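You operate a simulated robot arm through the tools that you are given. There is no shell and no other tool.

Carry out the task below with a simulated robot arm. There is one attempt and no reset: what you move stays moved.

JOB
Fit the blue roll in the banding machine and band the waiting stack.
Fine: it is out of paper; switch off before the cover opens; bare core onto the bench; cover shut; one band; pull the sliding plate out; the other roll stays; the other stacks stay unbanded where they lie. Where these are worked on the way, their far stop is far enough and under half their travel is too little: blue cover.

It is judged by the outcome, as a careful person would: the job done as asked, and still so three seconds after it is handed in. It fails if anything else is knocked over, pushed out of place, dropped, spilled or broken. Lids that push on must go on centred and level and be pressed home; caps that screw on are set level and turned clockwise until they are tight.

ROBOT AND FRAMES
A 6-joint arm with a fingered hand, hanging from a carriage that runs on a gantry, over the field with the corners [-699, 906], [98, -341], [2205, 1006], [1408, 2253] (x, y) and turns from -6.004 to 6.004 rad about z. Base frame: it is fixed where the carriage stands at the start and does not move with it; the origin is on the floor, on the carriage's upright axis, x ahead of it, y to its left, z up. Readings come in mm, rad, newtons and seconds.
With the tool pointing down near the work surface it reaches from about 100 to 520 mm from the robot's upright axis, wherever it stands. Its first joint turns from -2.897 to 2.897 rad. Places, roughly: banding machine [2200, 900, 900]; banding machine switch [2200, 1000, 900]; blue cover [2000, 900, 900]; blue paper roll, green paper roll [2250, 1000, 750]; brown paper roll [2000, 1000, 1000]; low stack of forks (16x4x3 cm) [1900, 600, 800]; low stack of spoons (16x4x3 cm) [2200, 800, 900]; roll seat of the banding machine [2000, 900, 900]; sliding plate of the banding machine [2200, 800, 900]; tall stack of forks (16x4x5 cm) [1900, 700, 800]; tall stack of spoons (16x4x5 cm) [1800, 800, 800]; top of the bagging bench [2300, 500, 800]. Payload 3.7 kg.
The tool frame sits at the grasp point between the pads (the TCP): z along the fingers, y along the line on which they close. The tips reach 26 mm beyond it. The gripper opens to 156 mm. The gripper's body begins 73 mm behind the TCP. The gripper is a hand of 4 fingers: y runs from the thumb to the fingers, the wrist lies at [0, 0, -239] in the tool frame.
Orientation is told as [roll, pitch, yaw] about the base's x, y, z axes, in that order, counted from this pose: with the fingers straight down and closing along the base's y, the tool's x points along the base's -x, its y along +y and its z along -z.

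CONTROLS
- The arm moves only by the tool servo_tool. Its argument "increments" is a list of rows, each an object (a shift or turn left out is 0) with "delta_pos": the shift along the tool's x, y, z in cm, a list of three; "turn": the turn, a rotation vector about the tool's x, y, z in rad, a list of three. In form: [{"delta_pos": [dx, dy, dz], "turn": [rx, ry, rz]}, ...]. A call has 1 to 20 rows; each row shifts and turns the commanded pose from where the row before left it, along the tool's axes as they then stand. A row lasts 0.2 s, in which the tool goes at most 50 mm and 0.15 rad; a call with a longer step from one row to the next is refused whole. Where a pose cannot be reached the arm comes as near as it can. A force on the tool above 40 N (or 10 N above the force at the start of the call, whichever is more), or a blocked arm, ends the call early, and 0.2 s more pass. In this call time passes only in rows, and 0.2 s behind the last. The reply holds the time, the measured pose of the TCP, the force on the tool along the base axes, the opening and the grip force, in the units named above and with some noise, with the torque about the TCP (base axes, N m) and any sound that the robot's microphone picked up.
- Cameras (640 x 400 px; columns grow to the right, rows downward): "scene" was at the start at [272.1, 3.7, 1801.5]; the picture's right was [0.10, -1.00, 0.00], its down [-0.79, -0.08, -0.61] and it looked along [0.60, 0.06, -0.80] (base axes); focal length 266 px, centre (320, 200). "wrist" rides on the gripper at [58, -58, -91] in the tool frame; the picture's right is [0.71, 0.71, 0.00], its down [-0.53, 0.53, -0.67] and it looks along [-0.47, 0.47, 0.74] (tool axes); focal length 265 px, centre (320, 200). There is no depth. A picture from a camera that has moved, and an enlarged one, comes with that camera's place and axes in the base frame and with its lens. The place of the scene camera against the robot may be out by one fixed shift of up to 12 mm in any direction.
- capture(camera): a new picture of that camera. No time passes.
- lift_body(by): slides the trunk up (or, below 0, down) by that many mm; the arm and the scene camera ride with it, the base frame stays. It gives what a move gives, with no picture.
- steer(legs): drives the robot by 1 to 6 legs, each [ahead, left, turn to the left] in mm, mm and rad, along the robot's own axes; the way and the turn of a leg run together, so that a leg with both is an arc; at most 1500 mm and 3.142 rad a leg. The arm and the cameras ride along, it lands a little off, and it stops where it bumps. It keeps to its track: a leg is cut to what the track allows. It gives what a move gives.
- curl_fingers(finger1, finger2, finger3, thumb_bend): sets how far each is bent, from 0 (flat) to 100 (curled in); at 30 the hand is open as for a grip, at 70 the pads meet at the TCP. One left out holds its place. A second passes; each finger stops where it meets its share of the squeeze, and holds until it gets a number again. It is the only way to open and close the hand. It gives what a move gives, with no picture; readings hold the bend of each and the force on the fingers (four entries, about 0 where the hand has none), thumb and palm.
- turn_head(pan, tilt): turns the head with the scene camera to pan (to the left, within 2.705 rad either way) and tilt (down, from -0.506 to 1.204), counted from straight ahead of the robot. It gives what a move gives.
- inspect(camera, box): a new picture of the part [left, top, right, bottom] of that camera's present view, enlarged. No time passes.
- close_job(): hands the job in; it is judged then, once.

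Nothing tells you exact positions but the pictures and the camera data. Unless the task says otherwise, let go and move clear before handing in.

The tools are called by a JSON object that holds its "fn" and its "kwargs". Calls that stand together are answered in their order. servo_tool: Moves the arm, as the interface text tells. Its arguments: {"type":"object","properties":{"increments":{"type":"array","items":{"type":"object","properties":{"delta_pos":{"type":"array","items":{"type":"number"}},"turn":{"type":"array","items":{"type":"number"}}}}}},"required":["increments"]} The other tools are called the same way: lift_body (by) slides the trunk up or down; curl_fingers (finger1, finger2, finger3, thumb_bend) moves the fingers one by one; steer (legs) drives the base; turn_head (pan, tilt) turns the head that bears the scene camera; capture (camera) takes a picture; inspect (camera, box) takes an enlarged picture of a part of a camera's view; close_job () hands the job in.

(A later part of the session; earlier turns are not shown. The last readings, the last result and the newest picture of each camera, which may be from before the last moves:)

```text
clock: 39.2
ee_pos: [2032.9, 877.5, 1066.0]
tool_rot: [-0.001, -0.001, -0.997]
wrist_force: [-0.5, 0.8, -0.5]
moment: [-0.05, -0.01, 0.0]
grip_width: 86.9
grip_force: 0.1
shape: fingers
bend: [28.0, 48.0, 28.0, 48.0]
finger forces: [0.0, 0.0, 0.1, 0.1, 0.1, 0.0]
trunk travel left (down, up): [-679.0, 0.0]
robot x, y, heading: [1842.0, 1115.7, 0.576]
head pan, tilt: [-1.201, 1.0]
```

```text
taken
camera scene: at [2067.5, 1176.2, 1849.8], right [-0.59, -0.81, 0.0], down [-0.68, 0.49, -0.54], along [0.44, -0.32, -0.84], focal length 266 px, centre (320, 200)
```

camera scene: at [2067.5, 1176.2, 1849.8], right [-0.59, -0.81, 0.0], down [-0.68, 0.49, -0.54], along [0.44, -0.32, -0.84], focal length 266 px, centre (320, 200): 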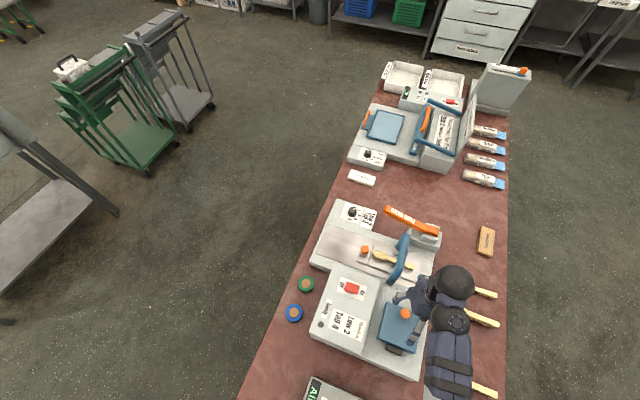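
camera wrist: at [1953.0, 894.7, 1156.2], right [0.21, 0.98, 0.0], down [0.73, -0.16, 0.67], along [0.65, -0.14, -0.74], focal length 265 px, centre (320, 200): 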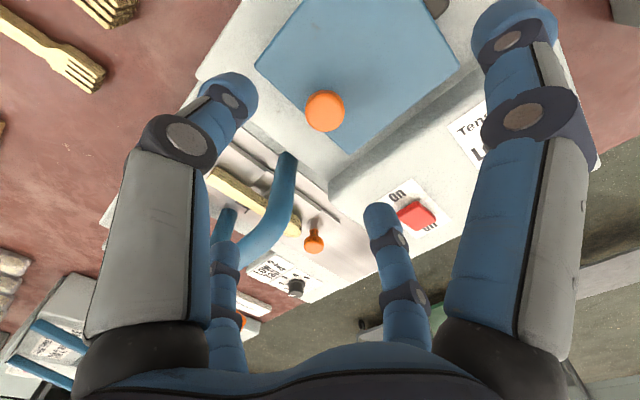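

Knob is nearly centred under the grasp point. I'll shift by a few mm and descend to just around it.

{"fn": "servo_tool", "kwargs": {"increments": [{"delta_pos": [0.2, 0.3, 3]}, {"delta_pos": [0, 0, 3]}, {"delta_pos": [0, 0, 1.5]}]}}

{"fn": "capture", "kwargs": {"camera": "wrist"}}

{"fn": "inspect", "kwargs": {"camera": "scene", "box": [360, 240, 490, 360]}}

```text
clock: 40.0
ee_pos: [2034.2, 877.7, 991.2]
tool_rot: [0.0, -0.001, -0.999]
wrist_force: [0.3, 0.3, 0.3]
moment: [0.03, 0.02, -0.02]
grip_width: 87.0
grip_force: 0.0
shape: fingers
bend: [28.0, 48.0, 28.0, 48.0]
finger forces: [0.0, 0.1, 0.1, 0.0, 0.1, 0.1]
trunk travel left (down, up): [-679.0, 0.0]
robot x, y, heading: [1846.3, 1111.0, 0.57]
head pan, tilt: [-1.201, 1.0]
```

```text
taken
camera wrist: at [1954.6, 896.0, 1080.5], right [0.21, 0.98, 0.0], down [0.73, -0.16, 0.67], along [0.65, -0.14, -0.74], focal length 265 px, centre (320, 200)
```

wrist: 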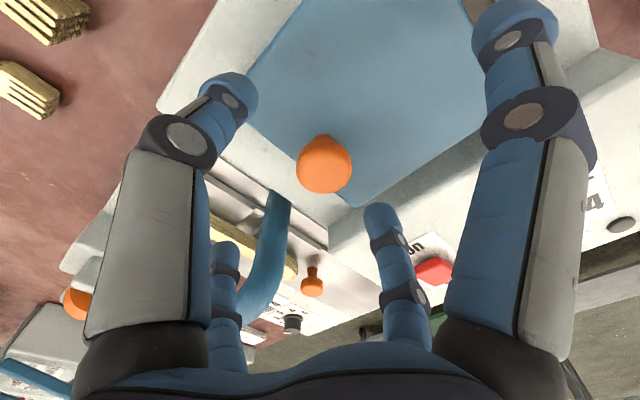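

```text
3.33 times, centred on (425, 300) of scene
camera zoom: at [2067.5, 1176.2, 1849.8], right [-0.59, -0.81, 0.0], down [-0.68, 0.49, -0.54], along [0.44, -0.32, -0.84], focal length 888 px, centre (-30, -133)
```

zoom: 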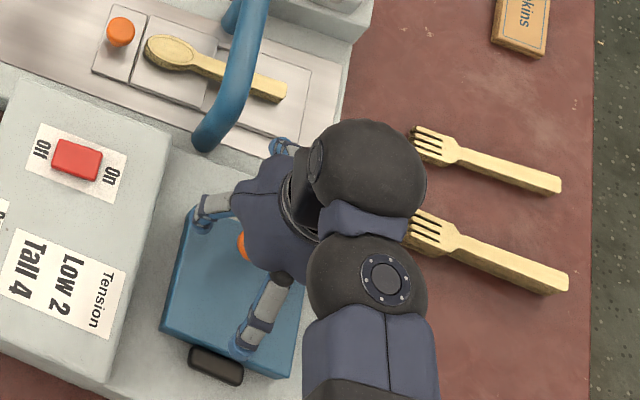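

Aligned. Lowering 15 mm so the pads straddle the knob, then pinching with thumb and finger 2.

{"fn": "servo_tool", "kwargs": {"increments": [{"delta_pos": [0, 0, 0.8]}, {"delta_pos": [0, 0, 0.7]}]}}

{"fn": "curl_fingers", "kwargs": {"finger2": 68, "thumb_bend": 68}}

{"fn": "capture", "kwargs": {"camera": "wrist"}}

```text
clock: 40.6
ee_pos: [2035.8, 877.5, 975.5]
tool_rot: [-0.001, -0.001, -0.997]
wrist_force: [0.2, 0.9, 0.6]
moment: [0.0, 0.0, 0.03]
grip_width: 87.0
grip_force: 0.0
shape: fingers
bend: [28.0, 48.0, 28.0, 48.0]
finger forces: [0.0, 0.0, 0.0, 0.1, 0.0, 0.0]
trunk travel left (down, up): [-679.0, 0.0]
robot x, y, heading: [1845.6, 1113.8, 0.574]
head pan, tilt: [-1.201, 1.0]
```

```text
clock: 41.6
ee_pos: [2035.5, 878.7, 975.9]
tool_rot: [0.0, 0.0, -0.998]
wrist_force: [-0.7, 0.1, -0.7]
moment: [0.02, -0.01, 0.0]
grip_width: 74.9
grip_force: 3.7
shape: fingers
bend: [28.0, 64.0, 28.0, 66.0]
finger forces: [0.1, 3.5, 0.0, 0.0, 3.6, 0.1]
trunk travel left (down, up): [-679.0, 0.0]
robot x, y, heading: [1849.2, 1109.5, 0.571]
head pan, tilt: [-1.201, 1.0]
```

```text
taken
camera wrist: at [1955.1, 896.1, 1065.7], right [0.21, 0.98, 0.0], down [0.73, -0.16, 0.67], along [0.65, -0.14, -0.74], focal length 265 px, centre (320, 200)
```

wrist: 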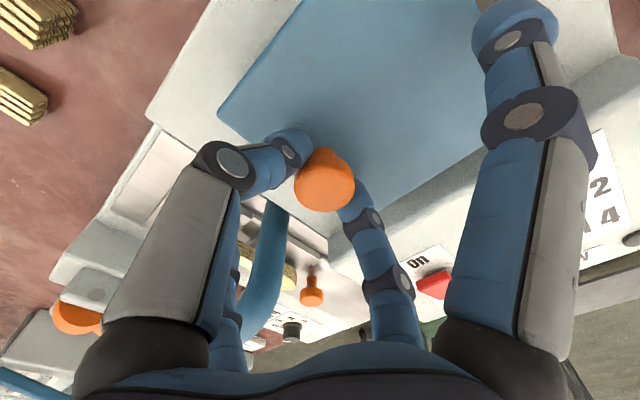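

{"fn": "curl_fingers", "kwargs": {"finger2": 80, "thumb_bend": 80}}

```text
clock: 42.6
ee_pos: [2031.8, 878.3, 974.8]
tool_rot: [-0.002, 0.001, -1.0]
wrist_force: [-10.7, -2.5, -3.6]
moment: [-0.03, 0.14, -0.01]
grip_width: 74.2
grip_force: 12.9
shape: fingers
bend: [28.0, 64.0, 28.0, 66.0]
finger forces: [0.0, 9.1, 0.0, 0.1, 16.4, 0.1]
trunk travel left (down, up): [-679.0, 0.0]
robot x, y, heading: [1843.5, 1112.8, 0.576]
head pan, tilt: [-1.201, 1.0]
```

Grip is firm, but from this stance the opening arc would run into the arm's inner reach limit. I'll let go, rise, and move to the near side of the bench where the whole arc is in comfortable reach.

{"fn": "curl_fingers", "kwargs": {"finger2": 46, "thumb_bend": 46}}

{"fn": "servo_tool", "kwargs": {"increments": [{"delta_pos": [0, 0, -3]}, {"delta_pos": [0, 0, -4]}, {"delta_pos": [-2, -3, -2]}, {"delta_pos": [-2, -4, -2]}, {"delta_pos": [-2, -4, -3]}, {"delta_pos": [-2, -4, -3]}, {"delta_pos": [-2, -4, -3]}]}}

```text
clock: 43.6
ee_pos: [2034.7, 877.9, 975.9]
tool_rot: [-0.001, 0.001, -0.998]
wrist_force: [0.6, 0.0, 0.0]
moment: [0.03, 0.03, 0.04]
grip_width: 88.7
grip_force: 0.1
shape: fingers
bend: [28.0, 46.0, 28.0, 46.0]
finger forces: [0.0, 0.1, 0.1, 0.0, 0.0, 0.0]
trunk travel left (down, up): [-679.0, 0.0]
robot x, y, heading: [1844.6, 1111.6, 0.567]
head pan, tilt: [-1.201, 1.0]
```

```text
refused: row 5 steps farther than a row can; nothing moved
```

{"fn": "servo_tool", "kwargs": {"increments": [{"delta_pos": [0, 0, -3]}, {"delta_pos": [0, 0, -4]}, {"delta_pos": [-2, -3, -2]}, {"delta_pos": [-2, -3, -2]}, {"delta_pos": [-2, -3, -2]}, {"delta_pos": [-2, -3, -2]}, {"delta_pos": [-2, -3, -2]}]}}

```text
clock: 45.2
ee_pos: [1961.4, 714.5, 1144.4]
tool_rot: [0.001, 0.001, -0.999]
wrist_force: [0.3, 0.9, 0.3]
moment: [-0.06, -0.01, -0.01]
grip_width: 89.1
grip_force: 0.1
shape: fingers
bend: [28.0, 46.0, 28.0, 46.0]
finger forces: [0.1, 0.0, 0.1, 0.0, 0.0, 0.1]
trunk travel left (down, up): [-679.0, 0.0]
robot x, y, heading: [1843.0, 1113.7, 0.576]
head pan, tilt: [-1.201, 1.0]
```

{"fn": "steer", "kwargs": {"legs": [[-354, -192, 0]]}}

{"fn": "turn_head", "kwargs": {"pan": 0.0, "tilt": 1.0}}

```text
clock: 47.7
ee_pos: [1765.8, 360.5, 1144.8]
tool_rot: [0.0, -0.001, -1.002]
wrist_force: [-0.3, 0.6, 0.1]
moment: [0.02, 0.01, 0.01]
grip_width: 89.3
grip_force: 0.0
shape: fingers
bend: [28.0, 46.0, 28.0, 46.0]
finger forces: [0.1, 0.0, 0.0, 0.1, 0.0, 0.0]
trunk travel left (down, up): [-679.0, 0.0]
robot x, y, heading: [1650.8, 757.9, 0.573]
head pan, tilt: [-1.201, 1.0]
```

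```text
clock: 49.1
ee_pos: [1765.6, 360.4, 1145.5]
tool_rot: [0.0, -0.001, -1.0]
wrist_force: [-0.1, 0.0, -0.4]
moment: [0.03, 0.01, 0.0]
grip_width: 89.0
grip_force: 0.0
shape: fingers
bend: [28.0, 46.0, 28.0, 46.0]
finger forces: [0.0, 0.0, 0.0, 0.1, 0.0, 0.1]
trunk travel left (down, up): [-679.0, 0.0]
robot x, y, heading: [1647.4, 760.3, 0.57]
head pan, tilt: [0.0, 1.0]
```

{"fn": "servo_tool", "kwargs": {"increments": [{"delta_pos": [0.8, 4.47, 0.7]}, {"delta_pos": [0.8, 4.47, 0.7]}, {"delta_pos": [0.8, 4.47, 0.7]}, {"delta_pos": [0.8, 4.47, 0.7]}, {"delta_pos": [0.8, 4.47, 0.7]}, {"delta_pos": [0.8, 4.47, 0.7]}, {"delta_pos": [3.5, 3.39, 0]}, {"delta_pos": [3.5, 3.39, 0]}, {"delta_pos": [3.5, 3.39, 0]}, {"delta_pos": [3.5, 3.39, 0]}, {"delta_pos": [3.5, 3.39, 0]}, {"delta_pos": [3.5, 3.39, 0]}, {"delta_pos": [3.5, 3.39, 0]}]}}

{"fn": "capture", "kwargs": {"camera": "scene"}}

{"fn": "capture", "kwargs": {"camera": "wrist"}}

```text
clock: 51.9
ee_pos: [2035.2, 879.9, 1104.8]
tool_rot: [0.0, -0.001, -1.0]
wrist_force: [-0.2, -0.6, -0.3]
moment: [0.02, 0.0, 0.03]
grip_width: 88.9
grip_force: 0.0
shape: fingers
bend: [28.0, 46.0, 28.0, 46.0]
finger forces: [0.0, 0.1, 0.1, 0.0, 0.0, 0.0]
trunk travel left (down, up): [-679.0, 0.0]
robot x, y, heading: [1649.4, 755.7, 0.571]
head pan, tilt: [0.0, 1.0]
```

```text
taken
camera scene: at [1875.8, 899.7, 1849.7], right [0.54, -0.84, 0.0], down [-0.71, -0.45, -0.54], along [0.45, 0.29, -0.84], focal length 266 px, centre (320, 200)
```

scene: 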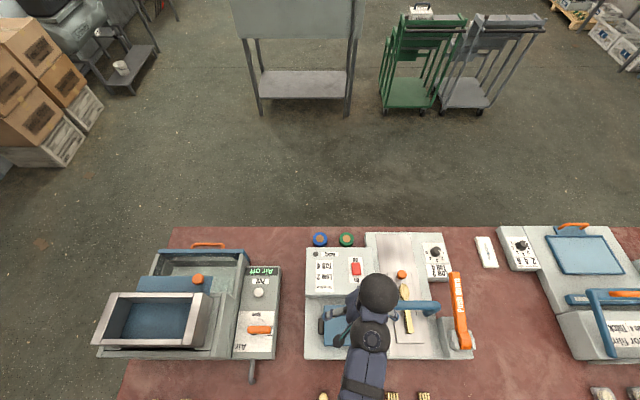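

```text
taken
camera wrist: at [1954.6, 896.6, 1195.0], right [0.22, 0.98, 0.0], down [0.73, -0.16, 0.67], along [0.65, -0.14, -0.74], focal length 265 px, centre (320, 200)
```

wrist: 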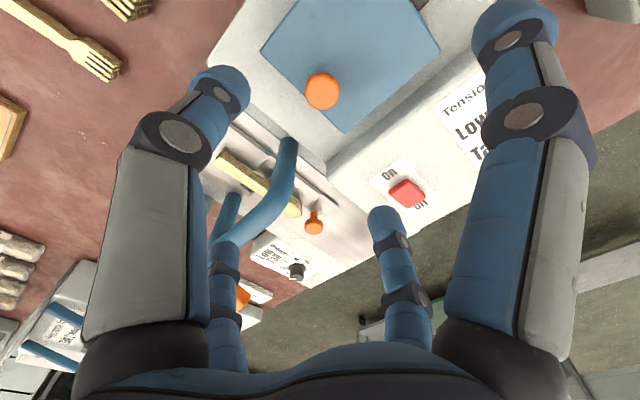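

Centred over the knob from the new stance. Descending and pinching.

{"fn": "servo_tool", "kwargs": {"increments": [{"delta_pos": [0, 0, 4]}, {"delta_pos": [0, 0, 4]}, {"delta_pos": [0, 0, 3]}, {"delta_pos": [0, 0, 1.0]}, {"delta_pos": [0, 0, 0.8]}]}}

{"fn": "curl_fingers", "kwargs": {"finger2": 75, "thumb_bend": 75}}

```text
clock: 53.1
ee_pos: [2033.9, 878.3, 975.4]
tool_rot: [0.001, 0.0, -0.999]
wrist_force: [-0.1, 0.0, -0.4]
moment: [0.02, 0.0, 0.0]
grip_width: 88.8
grip_force: 0.1
shape: fingers
bend: [28.0, 46.0, 28.0, 46.0]
finger forces: [0.0, 0.0, 0.0, 0.0, 0.0, 0.0]
trunk travel left (down, up): [-679.0, 0.0]
robot x, y, heading: [1652.9, 758.5, 0.568]
head pan, tilt: [0.0, 1.0]
```

```text
clock: 54.1
ee_pos: [2031.8, 879.5, 974.8]
tool_rot: [0.0, 0.0, -1.002]
wrist_force: [-2.4, 1.7, -3.0]
moment: [-0.02, 0.06, 0.0]
grip_width: 74.1
grip_force: 9.4
shape: fingers
bend: [28.0, 64.0, 28.0, 67.0]
finger forces: [0.1, 9.0, 0.0, 0.0, 10.4, 0.1]
trunk travel left (down, up): [-679.0, 0.0]
robot x, y, heading: [1648.8, 759.2, 0.573]
head pan, tilt: [0.0, 1.0]
```

Gripped. Lifting along the hinge arc, hand turning with the cover, two small rows first to check forces.

{"fn": "servo_tool", "kwargs": {"increments": [{"delta_pos": [0.62, 0, -1.22], "turn": [0, -0.13, 0]}, {"delta_pos": [0.67, 0, -1.24], "turn": [0, -0.13, 0]}]}}

{"fn": "capture", "kwargs": {"camera": "wrist"}}

```text
clock: 54.7
ee_pos: [2023.7, 891.3, 997.1]
tool_rot: [-0.001, -0.261, -0.999]
wrist_force: [-3.8, 5.4, -6.4]
moment: [0.1, 0.05, -0.03]
grip_width: 74.2
grip_force: 8.9
shape: fingers
bend: [28.0, 64.0, 28.0, 67.0]
finger forces: [0.0, 9.2, 0.0, 0.0, 9.4, 0.0]
trunk travel left (down, up): [-679.0, 0.0]
robot x, y, heading: [1652.1, 761.7, 0.568]
head pan, tilt: [0.0, 1.0]
```

```text
taken
camera wrist: at [1932.5, 927.8, 1068.9], right [0.22, 0.96, -0.18], down [0.63, 0.0, 0.78], along [0.75, -0.29, -0.6], focal length 265 px, centre (320, 200)
```

wrist: 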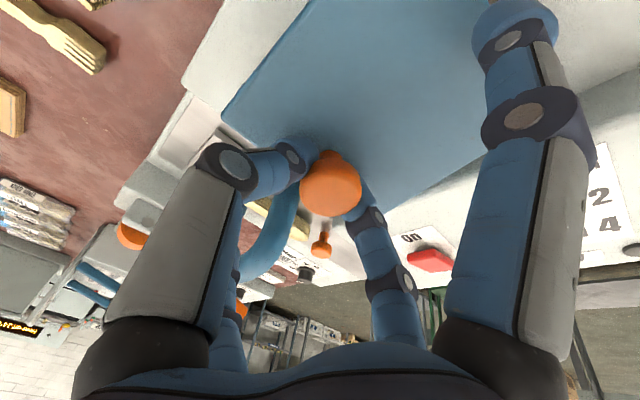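

The cover is following. Continuing along the arc.

{"fn": "servo_tool", "kwargs": {"increments": [{"delta_pos": [0.67, 0, -1.24], "turn": [0, -0.13, 0]}, {"delta_pos": [0.67, 0, -1.24], "turn": [0, -0.13, 0]}]}}

{"fn": "inspect", "kwargs": {"camera": "scene", "box": [280, 220, 480, 370]}}

```text
clock: 55.3
ee_pos: [2012.5, 908.5, 1017.1]
tool_rot: [-0.001, -0.519, -1.001]
wrist_force: [-2.9, 3.7, -7.5]
moment: [0.06, 0.02, 0.03]
grip_width: 73.8
grip_force: 8.3
shape: fingers
bend: [28.0, 65.0, 28.0, 68.0]
finger forces: [0.1, 9.2, 0.1, 0.0, 6.9, 0.0]
trunk travel left (down, up): [-679.0, 0.0]
robot x, y, heading: [1651.1, 757.0, 0.572]
head pan, tilt: [0.0, 1.0]
```

```text
2.67 times, centred on (380, 295) of scene
camera zoom: at [1875.7, 899.9, 1849.6], right [0.54, -0.84, 0.0], down [-0.71, -0.45, -0.54], along [0.45, 0.29, -0.84], focal length 711 px, centre (160, -53)
```

zoom: 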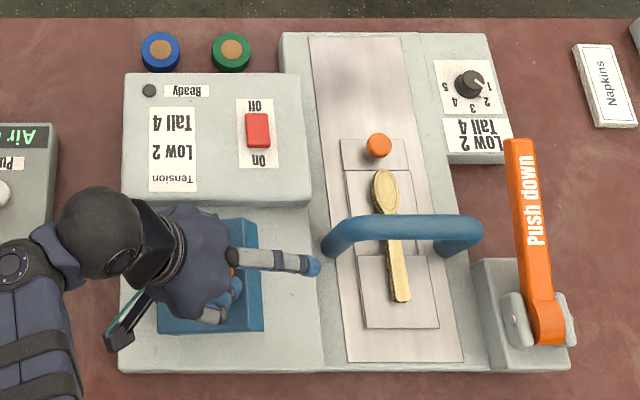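

{"fn": "inspect", "kwargs": {"camera": "scene", "box": [305, 280, 405, 360]}}

{"fn": "capture", "kwargs": {"camera": "wrist"}}

```text
5.00 times, centred on (355, 320) of scene
camera zoom: at [1875.7, 899.9, 1849.6], right [0.54, -0.84, 0.0], down [-0.71, -0.45, -0.54], along [0.45, 0.29, -0.84], focal length 1333 px, centre (145, -400)
```

zoom: 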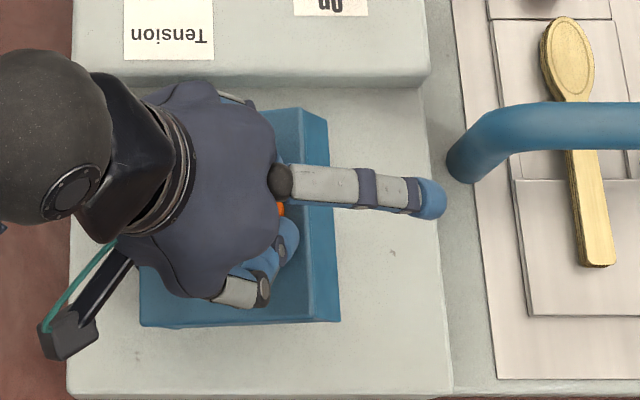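

```text
taken
camera wrist: at [1913.5, 959.0, 1066.1], right [0.27, 0.9, -0.35], down [0.51, 0.18, 0.84], along [0.82, -0.4, -0.41], focal length 265 px, centre (320, 200)
```

wrist: 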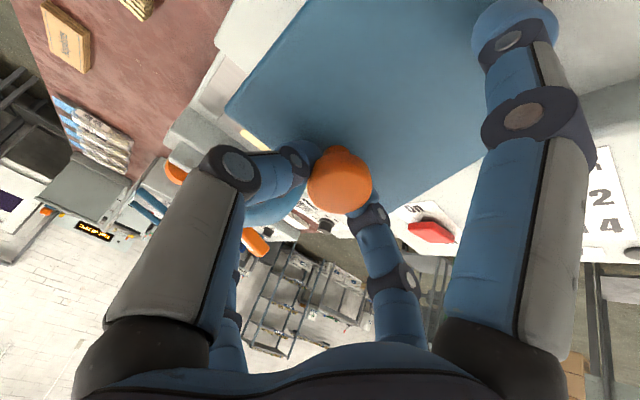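

The cover is opening (about 30°). The knob drifts slightly in the grip toward the hinge, so I'll correct the arc and go on.

{"fn": "servo_tool", "kwargs": {"increments": [{"delta_pos": [1.0, 0, -1.15], "turn": [0, -0.13, 0]}, {"delta_pos": [1.0, 0, -1.15], "turn": [0, -0.13, 0]}, {"delta_pos": [1.0, 0, -1.15], "turn": [0, -0.13, 0]}]}}

{"fn": "capture", "kwargs": {"camera": "wrist"}}

{"fn": "inspect", "kwargs": {"camera": "scene", "box": [265, 260, 405, 370]}}

```text
clock: 56.1
ee_pos: [1970.5, 911.0, 1062.9]
tool_rot: [0.008, -0.905, -1.003]
wrist_force: [0.3, -0.7, 0.3]
moment: [0.02, 0.0, -0.02]
grip_width: 73.4
grip_force: 0.0
shape: fingers
bend: [28.0, 72.0, 28.0, 73.0]
finger forces: [0.1, 0.0, 0.0, 0.0, 0.0, 0.1]
out of reach, approached as far as the arm can: row 2, 3
trunk travel left (down, up): [-679.0, 0.0]
robot x, y, heading: [1652.1, 757.6, 0.566]
head pan, tilt: [0.0, 1.0]
```

```text
taken
camera wrist: at [1864.0, 970.8, 1071.4], right [0.36, 0.75, -0.55], down [0.33, 0.45, 0.83], along [0.87, -0.48, -0.08], focal length 265 px, centre (320, 200)
```

wrist: 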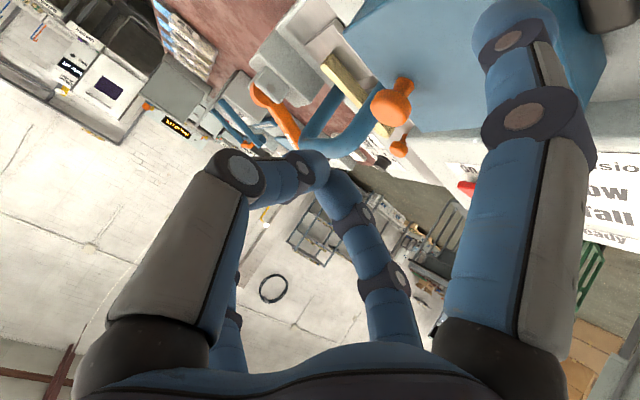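

```text
3.64 times, centred on (335, 315) of scene
camera zoom: at [1876.0, 899.8, 1849.8], right [0.54, -0.84, 0.0], down [-0.71, -0.45, -0.54], along [0.46, 0.29, -0.84], focal length 969 px, centre (266, -218)
```

zoom: 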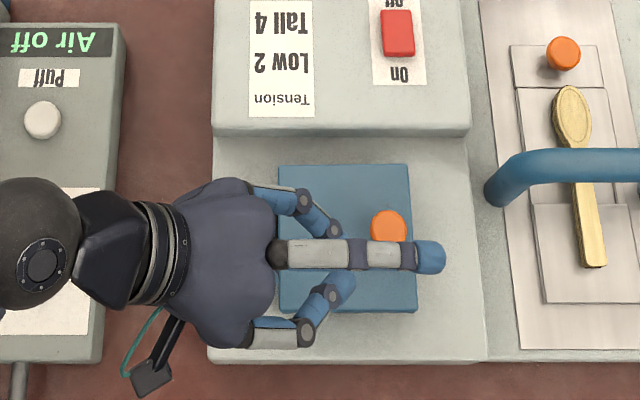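

The knob slipped out as the arm hit a limit with the hand leaning so far; the cover dropped shut again. I'll straighten up, check everything is unharmed, and retry holding the knob's head higher with less lean.

{"fn": "servo_tool", "kwargs": {"increments": [{"delta_pos": [0, 0, -2]}, {"turn": [0, 0.13, 0]}, {"turn": [0, 0.13, 0]}, {"turn": [0, 0.13, 0]}, {"turn": [0, 0.13, 0]}, {"turn": [0, 0.13, 0]}, {"turn": [0, 0.13, 0]}, {"turn": [0, 0.13, 0]}]}}

{"fn": "inspect", "kwargs": {"camera": "scene", "box": [285, 220, 485, 370]}}

```text
clock: 57.9
ee_pos: [1983.2, 949.7, 1037.4]
tool_rot: [0.001, 0.002, -1.001]
wrist_force: [0.3, 0.5, -0.2]
moment: [-0.05, 0.01, 0.02]
grip_width: 73.4
grip_force: 0.0
shape: fingers
bend: [28.0, 72.0, 28.0, 73.0]
finger forces: [0.0, 0.0, 0.0, 0.0, 0.1, 0.1]
out of reach, approached as far as the arm can: row 2, 3, 4, 5
trunk travel left (down, up): [-679.0, 0.0]
robot x, y, heading: [1651.6, 758.0, 0.568]
head pan, tilt: [0.0, 1.0]
```

```text
2.67 times, centred on (385, 295) of scene
camera zoom: at [1875.8, 899.9, 1849.8], right [0.54, -0.84, 0.0], down [-0.71, -0.45, -0.54], along [0.45, 0.29, -0.84], focal length 711 px, centre (147, -53)
```

zoom: 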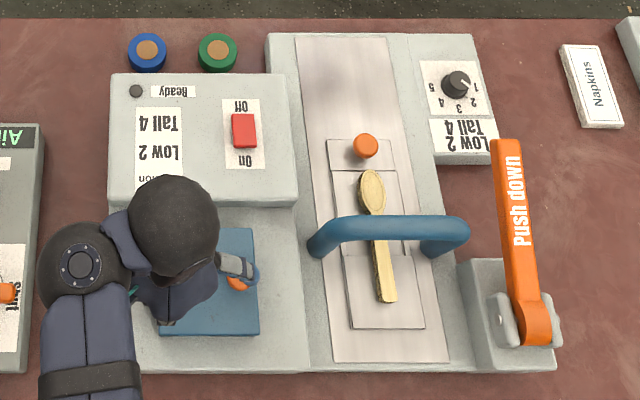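

{"fn": "servo_tool", "kwargs": {"increments": [{"delta_pos": [-2, 0, -3]}, {"delta_pos": [-3, 0, -3]}, {"delta_pos": [-3.6, 0, 0]}]}}

{"fn": "curl_fingers", "kwargs": {"finger2": 46, "thumb_bend": 46}}

{"fn": "steer", "kwargs": {"legs": [[65, 0, 0]]}}

{"fn": "servo_tool", "kwargs": {"increments": [{"delta_pos": [0, -3.2, 0]}, {"delta_pos": [0, -3.2, 0]}]}}

{"fn": "capture", "kwargs": {"camera": "wrist"}}

```text
clock: 58.7
ee_pos: [2052.0, 883.8, 1066.2]
tool_rot: [0.0, 0.0, -1.001]
wrist_force: [-0.1, 0.4, 0.3]
moment: [0.0, -0.03, -0.06]
grip_width: 73.4
grip_force: 0.2
shape: fingers
bend: [28.0, 72.0, 28.0, 73.0]
finger forces: [0.0, 0.1, 0.1, 0.1, 0.0, 0.0]
out of reach, approached as far as the arm can: row 1, 2
trunk travel left (down, up): [-679.0, 0.0]
robot x, y, heading: [1650.6, 754.6, 0.573]
head pan, tilt: [0.0, 1.0]
```

```text
clock: 59.7
ee_pos: [2051.5, 885.2, 1065.4]
tool_rot: [-0.001, 0.0, -1.002]
wrist_force: [0.1, -0.1, 0.0]
moment: [-0.01, 0.0, -0.04]
grip_width: 89.2
grip_force: 0.1
shape: fingers
bend: [28.0, 46.0, 28.0, 46.0]
finger forces: [0.0, 0.1, 0.0, 0.0, 0.1, 0.0]
trunk travel left (down, up): [-679.0, 0.0]
robot x, y, heading: [1653.8, 758.7, 0.573]
head pan, tilt: [0.0, 1.0]
```

```text
clock: 60.7
ee_pos: [2105.8, 918.9, 1065.1]
tool_rot: [0.0, 0.0, -1.006]
wrist_force: [-0.4, 0.0, -0.2]
moment: [-0.01, 0.02, 0.0]
grip_width: 89.2
grip_force: 0.0
shape: fingers
bend: [28.0, 46.0, 28.0, 46.0]
finger forces: [0.0, 0.1, 0.0, 0.0, 0.1, 0.1]
trunk travel left (down, up): [-679.0, 0.0]
robot x, y, heading: [1700.8, 793.8, 0.57]
head pan, tilt: [0.0, 1.0]
```

```text
clock: 61.3
ee_pos: [2064.8, 889.6, 1041.6]
tool_rot: [0.001, 0.0, -1.003]
wrist_force: [0.4, -0.6, 0.7]
moment: [0.0, 0.05, -0.02]
grip_width: 89.0
grip_force: 0.1
shape: fingers
bend: [28.0, 46.0, 28.0, 46.0]
finger forces: [0.0, 0.0, 0.0, 0.0, 0.0, 0.1]
out of reach, approached as far as the arm can: row 1, 2
trunk travel left (down, up): [-679.0, 0.0]
robot x, y, heading: [1704.3, 788.9, 0.568]
head pan, tilt: [0.0, 1.0]
```

```text
taken
camera wrist: at [1986.2, 907.3, 1130.6], right [0.22, 0.98, 0.0], down [0.73, -0.16, 0.67], along [0.65, -0.14, -0.74], focal length 265 px, centre (320, 200)
```

wrist: 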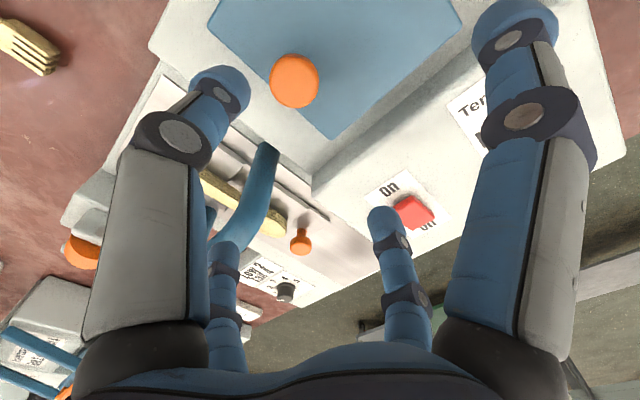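

Reach is better with the hand at its natural yaw, so I'll turn it back a quarter and use fingers 1 and 3 (which then lie along the hinge axis) as the pinching pair.

{"fn": "servo_tool", "kwargs": {"increments": [{"turn": [0, 0, -0.143]}, {"turn": [0, 0, -0.143]}, {"turn": [0, 0, -0.143]}, {"turn": [0, 0, -0.143]}, {"turn": [0, 0, -0.143]}, {"turn": [0, 0, -0.143]}, {"turn": [0, 0, -0.143]}, {"turn": [0, 0, -0.143]}, {"turn": [0, 0, -0.143]}, {"turn": [0, 0, -0.143]}, {"turn": [0, 0, -0.142]}]}}

{"fn": "curl_fingers", "kwargs": {"finger1": 46, "finger2": 28, "finger3": 46, "thumb_bend": 28}}

{"fn": "capture", "kwargs": {"camera": "wrist"}}

```text
clock: 63.7
ee_pos: [2059.6, 902.9, 1036.5]
tool_rot: [-0.001, 0.0, 0.57]
wrist_force: [-0.7, 0.5, -0.1]
moment: [0.02, -0.01, -0.01]
grip_width: 89.2
grip_force: 0.0
shape: fingers
bend: [28.0, 46.0, 28.0, 46.0]
finger forces: [0.1, 0.0, 0.0, 0.0, 0.1, 0.0]
out of reach, approached as far as the arm can: row 11
trunk travel left (down, up): [-679.0, 0.0]
robot x, y, heading: [1704.0, 794.7, 0.57]
head pan, tilt: [0.0, 1.0]
```

```text
clock: 64.7
ee_pos: [2060.5, 903.8, 1036.0]
tool_rot: [0.0, 0.001, 0.569]
wrist_force: [-0.3, -0.1, 0.3]
moment: [0.02, -0.04, 0.02]
grip_width: 89.2
grip_force: 0.1
shape: fingers
bend: [46.0, 28.0, 46.0, 28.0]
finger forces: [0.0, 0.1, 0.1, 0.0, 0.1, 0.1]
trunk travel left (down, up): [-679.0, 0.0]
robot x, y, heading: [1707.9, 791.0, 0.573]
head pan, tilt: [0.0, 1.0]
```

```text
taken
camera wrist: at [2043.4, 823.3, 1126.3], right [-0.98, 0.22, 0.0], down [0.16, 0.73, 0.67], along [0.14, 0.65, -0.74], focal length 265 px, centre (320, 200)
```

wrist: 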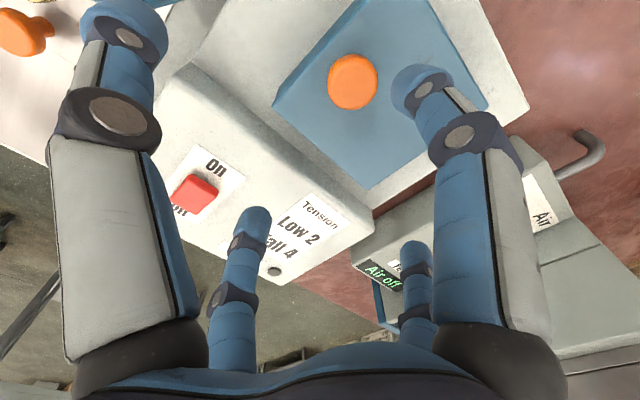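

{"fn": "capture", "kwargs": {"camera": "scene"}}

{"fn": "turn_head", "kwargs": {"pan": 0.0, "tilt": 1.2}}

{"fn": "capture", "kwargs": {"camera": "scene"}}

```text
taken
camera scene: at [1930.2, 934.3, 1849.8], right [0.54, -0.84, 0.0], down [-0.71, -0.45, -0.54], along [0.46, 0.29, -0.84], focal length 266 px, centre (320, 200)
```

scene: 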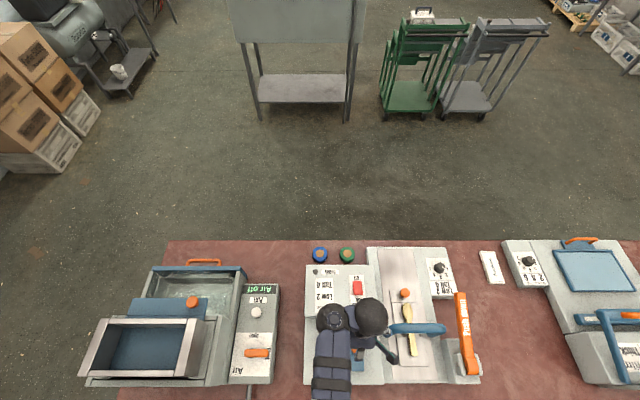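

```text
clock: 65.4
ee_pos: [2060.4, 903.6, 1036.6]
tool_rot: [0.002, -0.002, 0.569]
wrist_force: [-0.4, -0.2, -0.5]
moment: [-0.03, -0.01, 0.0]
grip_width: 89.2
grip_force: 0.0
shape: fingers
bend: [46.0, 28.0, 46.0, 28.0]
finger forces: [0.0, 0.1, 0.1, 0.0, 0.0, 0.0]
trunk travel left (down, up): [-679.0, 0.0]
robot x, y, heading: [1704.4, 793.1, 0.566]
head pan, tilt: [0.0, 1.201]
```

```text
taken
camera scene: at [1918.7, 926.9, 1837.2], right [0.54, -0.84, 0.0], down [-0.79, -0.5, -0.36], along [0.31, 0.2, -0.93], focal length 266 px, centre (320, 200)
```

scene: 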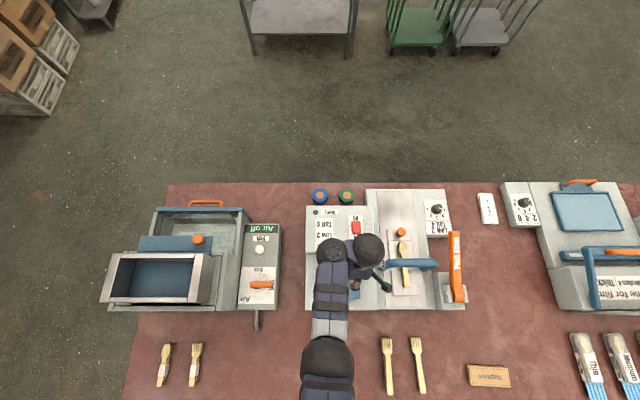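

The wrist link has ended up sideways to the forearm, which shrinks the reach. I'll back the robot off to about 460 mm from the cover and bring the hand forward again so the arm straightens out.

{"fn": "steer", "kwargs": {"legs": [[-135, 0, 0]]}}

{"fn": "servo_tool", "kwargs": {"increments": [{"delta_pos": [-4, 0, -2]}, {"delta_pos": [-4, 0, -1]}, {"delta_pos": [-4, 0, 0]}, {"delta_pos": [-4, 0, 0]}]}}

{"fn": "capture", "kwargs": {"camera": "scene"}}

```text
clock: 66.7
ee_pos: [1950.2, 831.0, 1035.2]
tool_rot: [0.0, 0.001, 0.568]
wrist_force: [0.5, 0.0, 0.9]
moment: [0.0, 0.04, 0.01]
grip_width: 89.5
grip_force: 0.0
shape: fingers
bend: [46.0, 28.0, 46.0, 28.0]
finger forces: [0.1, 0.1, 0.0, 0.0, 0.0, 0.0]
trunk travel left (down, up): [-679.0, 0.0]
robot x, y, heading: [1595.9, 724.3, 0.571]
head pan, tilt: [0.0, 1.201]
```

```text
clock: 67.7
ee_pos: [2081.4, 917.7, 1067.5]
tool_rot: [0.001, 0.002, 0.567]
wrist_force: [-1.4, -1.2, -1.4]
moment: [0.08, -0.2, -0.02]
grip_width: 89.1
grip_force: 0.0
shape: fingers
bend: [46.0, 28.0, 46.0, 28.0]
finger forces: [0.0, 0.0, 0.1, 0.1, 0.0, 0.0]
trunk travel left (down, up): [-679.0, 0.0]
robot x, y, heading: [1593.7, 721.5, 0.572]
head pan, tilt: [0.0, 1.201]
```

```text
taken
camera scene: at [1807.3, 855.7, 1836.6], right [0.54, -0.84, 0.0], down [-0.79, -0.5, -0.36], along [0.3, 0.19, -0.93], focal length 266 px, centre (320, 200)
```

scene: 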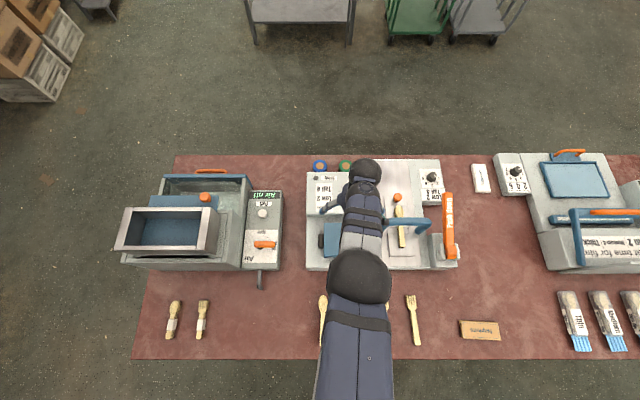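

The arm is in line again. Now back over the knob and check with the wrist camera.

{"fn": "servo_tool", "kwargs": {"increments": [{"delta_pos": [3, -0.3, 0]}, {"delta_pos": [3, -0.36, 0]}, {"delta_pos": [0, 0, 2]}]}}

{"fn": "capture", "kwargs": {"camera": "wrist"}}

```text
clock: 68.5
ee_pos: [2040.3, 881.9, 1046.3]
tool_rot: [0.0, 0.001, 0.568]
wrist_force: [0.6, -0.7, -0.2]
moment: [-0.02, -0.02, 0.04]
grip_width: 89.4
grip_force: 0.1
shape: fingers
bend: [46.0, 28.0, 46.0, 28.0]
finger forces: [0.0, 0.0, 0.1, 0.1, 0.0, 0.0]
trunk travel left (down, up): [-679.0, 0.0]
robot x, y, heading: [1593.8, 721.9, 0.575]
head pan, tilt: [0.0, 1.201]
```

```text
taken
camera wrist: at [2022.4, 801.6, 1136.1], right [-0.98, 0.22, 0.0], down [0.16, 0.73, 0.67], along [0.14, 0.65, -0.74], focal length 265 px, centre (320, 200)
```

wrist: 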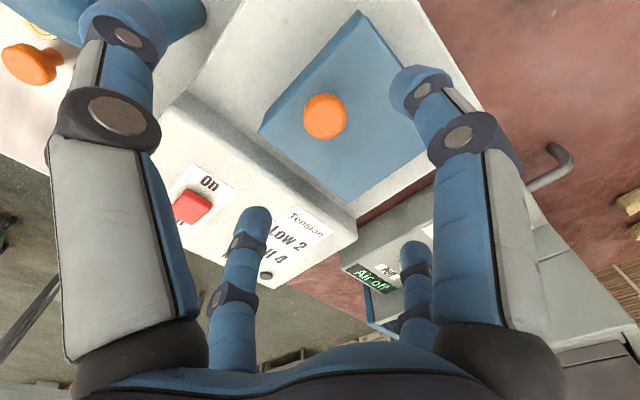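

I'll shift the robot a little left and nearer so that the leaning stays within reach, then re-centre on the knob.

{"fn": "steer", "kwargs": {"legs": [[57, 100, 0]]}}

{"fn": "servo_tool", "kwargs": {"increments": [{"delta_pos": [1.5, -3.4, 0]}, {"delta_pos": [2.3, -3.3, 0]}, {"delta_pos": [2.3, -3.3, 0]}]}}

{"fn": "capture", "kwargs": {"camera": "scene"}}

{"fn": "capture", "kwargs": {"camera": "wrist"}}

```text
clock: 69.7
ee_pos: [2033.9, 995.8, 1046.3]
tool_rot: [-0.001, 0.0, 0.569]
wrist_force: [-0.8, -0.1, 0.7]
moment: [-0.01, 0.01, -0.02]
grip_width: 89.1
grip_force: 0.1
shape: fingers
bend: [46.0, 28.0, 46.0, 28.0]
finger forces: [0.0, 0.1, 0.1, 0.1, 0.1, 0.1]
trunk travel left (down, up): [-679.0, 0.0]
robot x, y, heading: [1587.4, 834.6, 0.57]
head pan, tilt: [0.0, 1.201]
```

```text
clock: 70.5
ee_pos: [2037.5, 880.3, 1046.8]
tool_rot: [0.0, -0.004, 0.57]
wrist_force: [0.2, 1.0, 0.4]
moment: [0.01, 0.0, -0.02]
grip_width: 89.0
grip_force: 0.1
shape: fingers
bend: [46.0, 28.0, 46.0, 28.0]
finger forces: [0.1, 0.0, 0.0, 0.1, 0.0, 0.1]
trunk travel left (down, up): [-679.0, 0.0]
robot x, y, heading: [1592.4, 839.2, 0.568]
head pan, tilt: [0.0, 1.201]
```

```text
taken
camera scene: at [1802.3, 970.6, 1837.2], right [0.54, -0.84, 0.0], down [-0.78, -0.5, -0.36], along [0.31, 0.2, -0.93], focal length 266 px, centre (320, 200)
```

scene: 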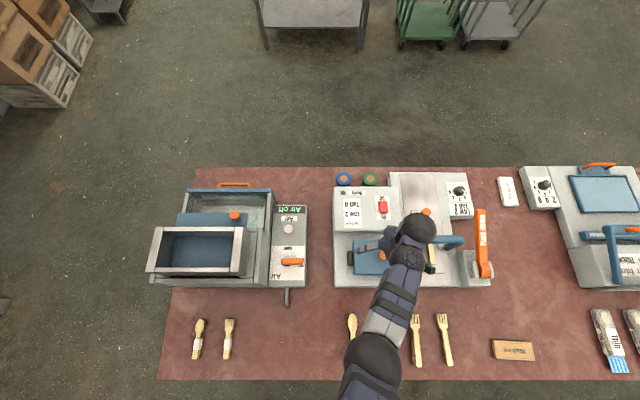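

```text
taken
camera wrist: at [2019.0, 800.3, 1137.3], right [-0.98, 0.21, 0.0], down [0.16, 0.73, 0.67], along [0.14, 0.65, -0.74], focal length 265 px, centre (320, 200)
```

wrist: 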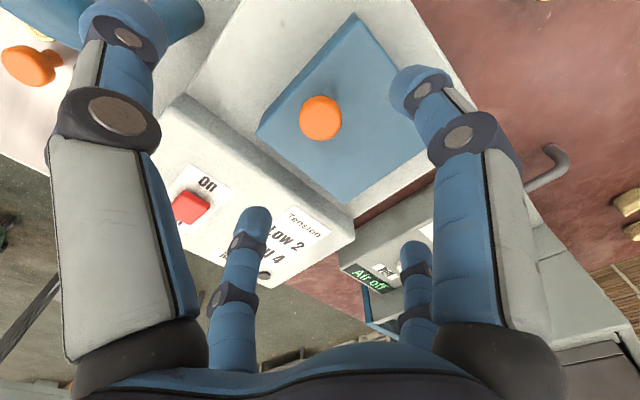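

{"fn": "servo_tool", "kwargs": {"increments": [{"delta_pos": [0.3, -0.15, 3]}, {"delta_pos": [0, 0, 2.5]}]}}

{"fn": "capture", "kwargs": {"camera": "wrist"}}

{"fn": "inspect", "kwargs": {"camera": "scene", "box": [330, 190, 470, 300]}}

```text
clock: 71.1
ee_pos: [2036.1, 879.1, 990.7]
tool_rot: [-0.001, -0.002, 0.569]
wrist_force: [0.4, -0.6, -0.2]
moment: [-0.02, 0.02, -0.03]
grip_width: 89.1
grip_force: 0.1
shape: fingers
bend: [46.0, 28.0, 46.0, 28.0]
finger forces: [0.0, 0.1, 0.0, 0.1, 0.1, 0.0]
trunk travel left (down, up): [-679.0, 0.0]
robot x, y, heading: [1587.6, 836.6, 0.57]
head pan, tilt: [0.0, 1.201]
```

```text
taken
camera wrist: at [2017.7, 798.2, 1080.1], right [-0.98, 0.21, 0.0], down [0.16, 0.73, 0.67], along [0.14, 0.65, -0.74], focal length 265 px, centre (320, 200)
```

wrist: 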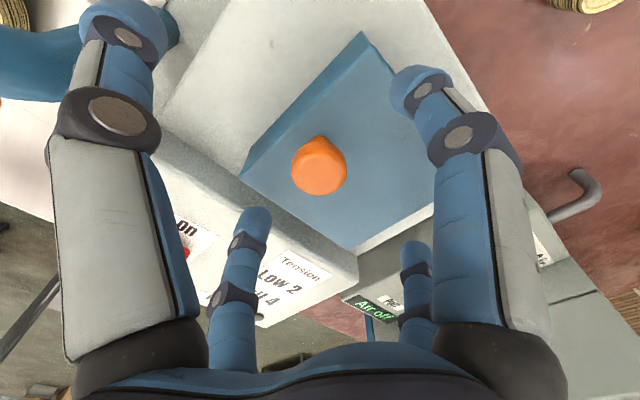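

```text
3.64 times, centred on (400, 245) of scene
camera zoom: at [1802.3, 970.5, 1837.2], right [0.54, -0.84, 0.0], down [-0.79, -0.5, -0.36], along [0.31, 0.2, -0.93], focal length 969 px, centre (29, 36)
```

zoom: 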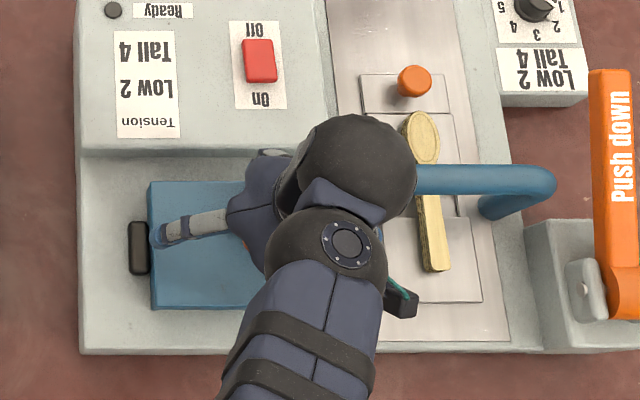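

{"fn": "servo_tool", "kwargs": {"increments": [{"delta_pos": [0, 0, 0.8]}, {"delta_pos": [0, 0, 0.7]}]}}

{"fn": "curl_fingers", "kwargs": {"finger1": 77, "finger3": 77}}

{"fn": "capture", "kwargs": {"camera": "wrist"}}

```text
clock: 71.7
ee_pos: [2035.4, 876.4, 975.5]
tool_rot: [0.001, 0.001, 0.568]
wrist_force: [-0.3, -0.2, 1.3]
moment: [0.02, 0.01, 0.01]
grip_width: 89.4
grip_force: 0.0
shape: fingers
bend: [46.0, 28.0, 46.0, 28.0]
finger forces: [0.0, 0.0, 0.0, 0.0, 0.0, 0.0]
trunk travel left (down, up): [-679.0, 0.0]
robot x, y, heading: [1586.5, 836.2, 0.57]
head pan, tilt: [0.0, 1.201]
```

```text
clock: 72.7
ee_pos: [2034.7, 877.7, 975.1]
tool_rot: [0.001, -0.002, 0.569]
wrist_force: [1.5, 3.7, -2.0]
moment: [0.06, -0.09, 0.0]
grip_width: 75.1
grip_force: 10.3
shape: fingers
bend: [73.0, 28.0, 73.0, 28.0]
finger forces: [7.9, 0.0, 13.0, 0.0, 0.0, 0.0]
trunk travel left (down, up): [-679.0, 0.0]
robot x, y, heading: [1589.3, 832.8, 0.573]
head pan, tilt: [0.0, 1.201]
```

```text
taken
camera wrist: at [2018.0, 798.2, 1065.3], right [-0.98, 0.21, 0.0], down [0.16, 0.73, 0.67], along [0.14, 0.65, -0.74], focal length 265 px, centre (320, 200)
```

wrist: 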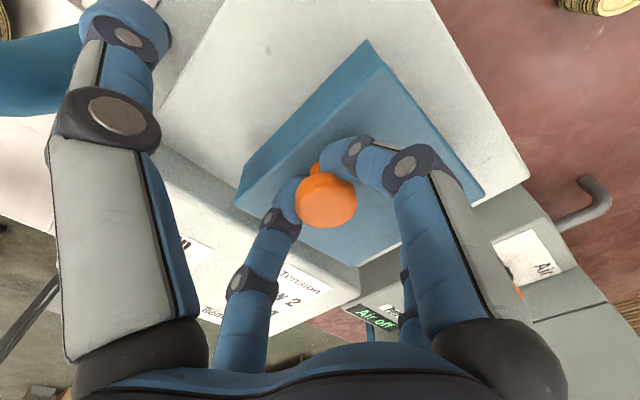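

Gripped under the knob's head with fingers 1 and 3. Starting the arc again with the hand leaning along.

{"fn": "servo_tool", "kwargs": {"increments": [{"delta_pos": [0, 0.85, -1.21], "turn": [0.13, 0, 0]}, {"delta_pos": [0, 0.85, -1.21], "turn": [0.13, 0, 0]}]}}

{"fn": "capture", "kwargs": {"camera": "wrist"}}

```text
clock: 73.3
ee_pos: [2024.6, 893.4, 998.7]
tool_rot: [-0.26, -0.004, 0.572]
wrist_force: [3.3, 4.8, -4.1]
moment: [0.16, -0.13, 0.05]
grip_width: 76.1
grip_force: 9.9
shape: fingers
bend: [73.0, 28.0, 73.0, 28.0]
finger forces: [7.0, 0.0, 12.6, 0.1, 0.0, 0.1]
trunk travel left (down, up): [-679.0, 0.0]
robot x, y, heading: [1590.2, 832.8, 0.565]
head pan, tilt: [0.0, 1.201]
```

```text
taken
camera wrist: at [1994.2, 834.8, 1100.7], right [-0.96, 0.19, -0.18], down [0.07, 0.86, 0.51], along [0.25, 0.48, -0.84], focal length 265 px, centre (320, 200)
```

wrist: 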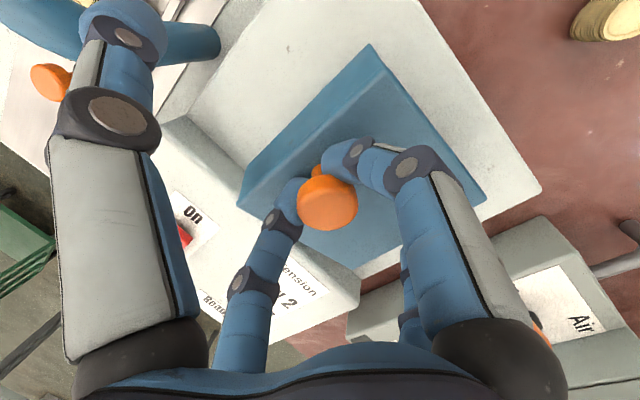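

Tracking well. Continuing in steps.

{"fn": "servo_tool", "kwargs": {"increments": [{"delta_pos": [0, 0.85, -1.21], "turn": [0.13, 0, 0]}, {"delta_pos": [0, 0.85, -1.21], "turn": [0.13, 0, 0]}]}}

{"fn": "capture", "kwargs": {"camera": "wrist"}}

{"fn": "inspect", "kwargs": {"camera": "scene", "box": [290, 180, 470, 310]}}

```text
clock: 73.9
ee_pos: [2011.3, 913.8, 1016.8]
tool_rot: [-0.523, -0.002, 0.571]
wrist_force: [2.2, 4.7, -4.8]
moment: [0.09, -0.05, 0.07]
grip_width: 75.9
grip_force: 8.8
shape: fingers
bend: [74.0, 28.0, 73.0, 28.0]
finger forces: [6.0, 0.0, 11.9, 0.1, 0.0, 0.0]
trunk travel left (down, up): [-679.0, 0.0]
robot x, y, heading: [1589.4, 833.9, 0.568]
head pan, tilt: [0.0, 1.201]
```

```text
taken
camera wrist: at [1966.1, 878.3, 1123.6], right [-0.93, 0.13, -0.35], down [0.02, 0.95, 0.32], along [0.38, 0.29, -0.88], focal length 265 px, centre (320, 200)
```

wrist: 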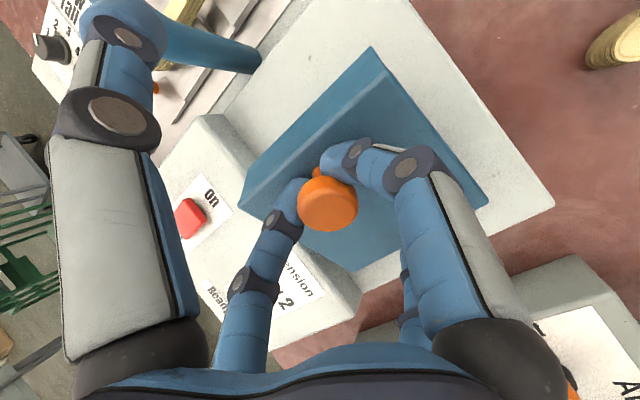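

```text
3.08 times, centred on (380, 245) of scene
camera zoom: at [1802.5, 970.6, 1837.3], right [0.54, -0.84, 0.0], down [-0.78, -0.5, -0.36], along [0.31, 0.2, -0.93], focal length 820 px, centre (135, 62)
```

zoom: 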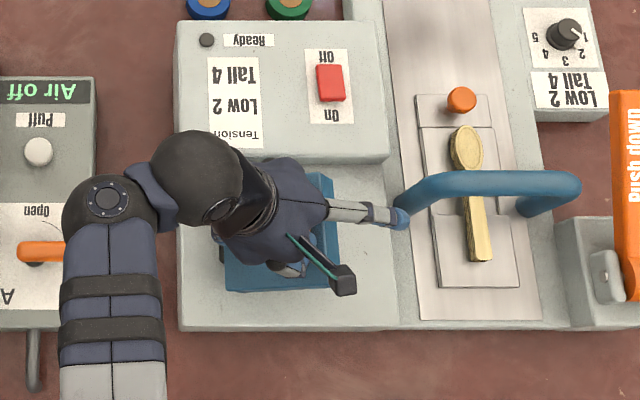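

{"fn": "servo_tool", "kwargs": {"increments": [{"delta_pos": [0, 0.85, -1.21], "turn": [0.13, 0, 0]}, {"delta_pos": [0, 0.85, -1.21], "turn": [0.13, 0, 0]}]}}

{"fn": "capture", "kwargs": {"camera": "wrist"}}

```text
clock: 74.5
ee_pos: [1995.5, 936.1, 1029.7]
tool_rot: [-0.776, -0.008, 0.571]
wrist_force: [5.1, 5.1, -6.3]
moment: [0.17, -0.1, 0.13]
grip_width: 76.0
grip_force: 9.6
shape: fingers
bend: [74.0, 28.0, 73.0, 28.0]
finger forces: [6.1, 0.0, 13.2, 0.0, 0.0, 0.0]
trunk travel left (down, up): [-679.0, 0.0]
robot x, y, heading: [1587.8, 836.0, 0.57]
head pan, tilt: [0.0, 1.201]
```

```text
taken
camera wrist: at [1935.4, 923.6, 1133.1], right [-0.86, 0.04, -0.5], down [-0.01, 0.99, 0.11], along [0.5, 0.1, -0.86], focal length 265 px, centre (320, 200)
```

wrist: 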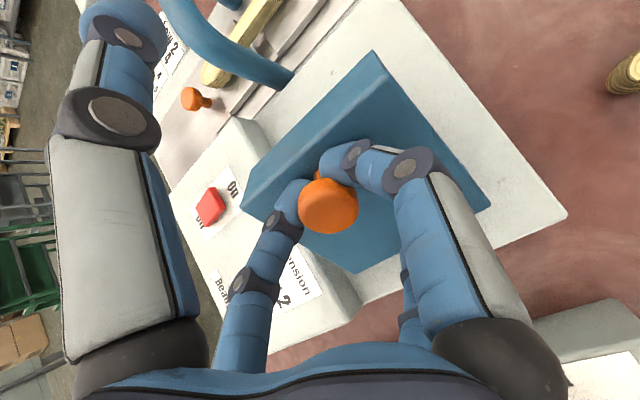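

Rigid and within reach at about 45°. Two more rows to about 60°.

{"fn": "servo_tool", "kwargs": {"increments": [{"delta_pos": [0, 0.85, -1.21], "turn": [0.13, 0, 0]}, {"delta_pos": [0, 0.85, -1.21], "turn": [0.13, 0, 0]}]}}

{"fn": "capture", "kwargs": {"camera": "wrist"}}

{"fn": "capture", "kwargs": {"camera": "scene"}}

```text
clock: 75.1
ee_pos: [1931.6, 922.2, 1066.7]
tool_rot: [-1.039, 0.0, 0.567]
wrist_force: [0.2, 0.2, -1.1]
moment: [0.04, 0.04, -0.01]
grip_width: 73.7
grip_force: 0.1
shape: fingers
bend: [77.0, 28.0, 73.0, 28.0]
finger forces: [0.0, 0.1, 0.0, 0.0, 0.0, 0.0]
out of reach, approached as far as the arm can: row 1, 2
trunk travel left (down, up): [-679.0, 0.0]
robot x, y, heading: [1586.4, 833.3, 0.568]
head pan, tilt: [0.0, 1.201]
```

```text
taken
camera wrist: at [1857.3, 933.4, 1161.2], right [-0.79, -0.08, -0.61], down [-0.01, 0.99, -0.11], along [0.61, -0.08, -0.78], focal length 265 px, centre (320, 200)
```

wrist: 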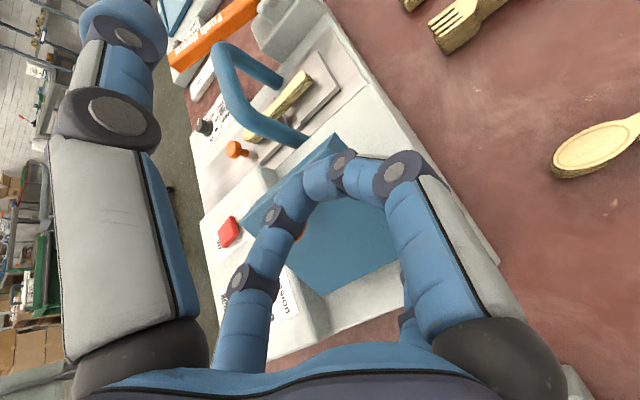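

```text
taken
camera scene: at [1802.3, 970.3, 1837.4], right [0.54, -0.84, 0.0], down [-0.79, -0.5, -0.36], along [0.31, 0.2, -0.93], focal length 266 px, centre (320, 200)
```

scene: 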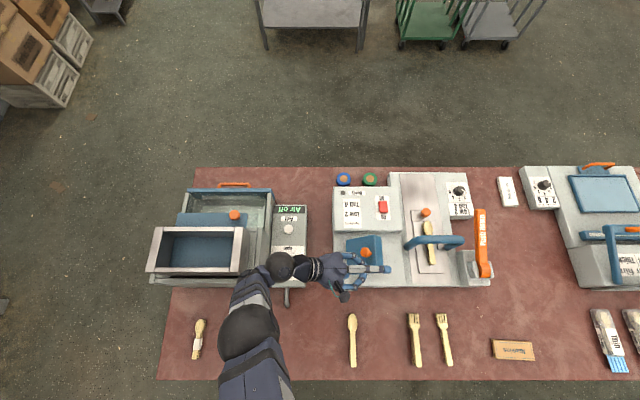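

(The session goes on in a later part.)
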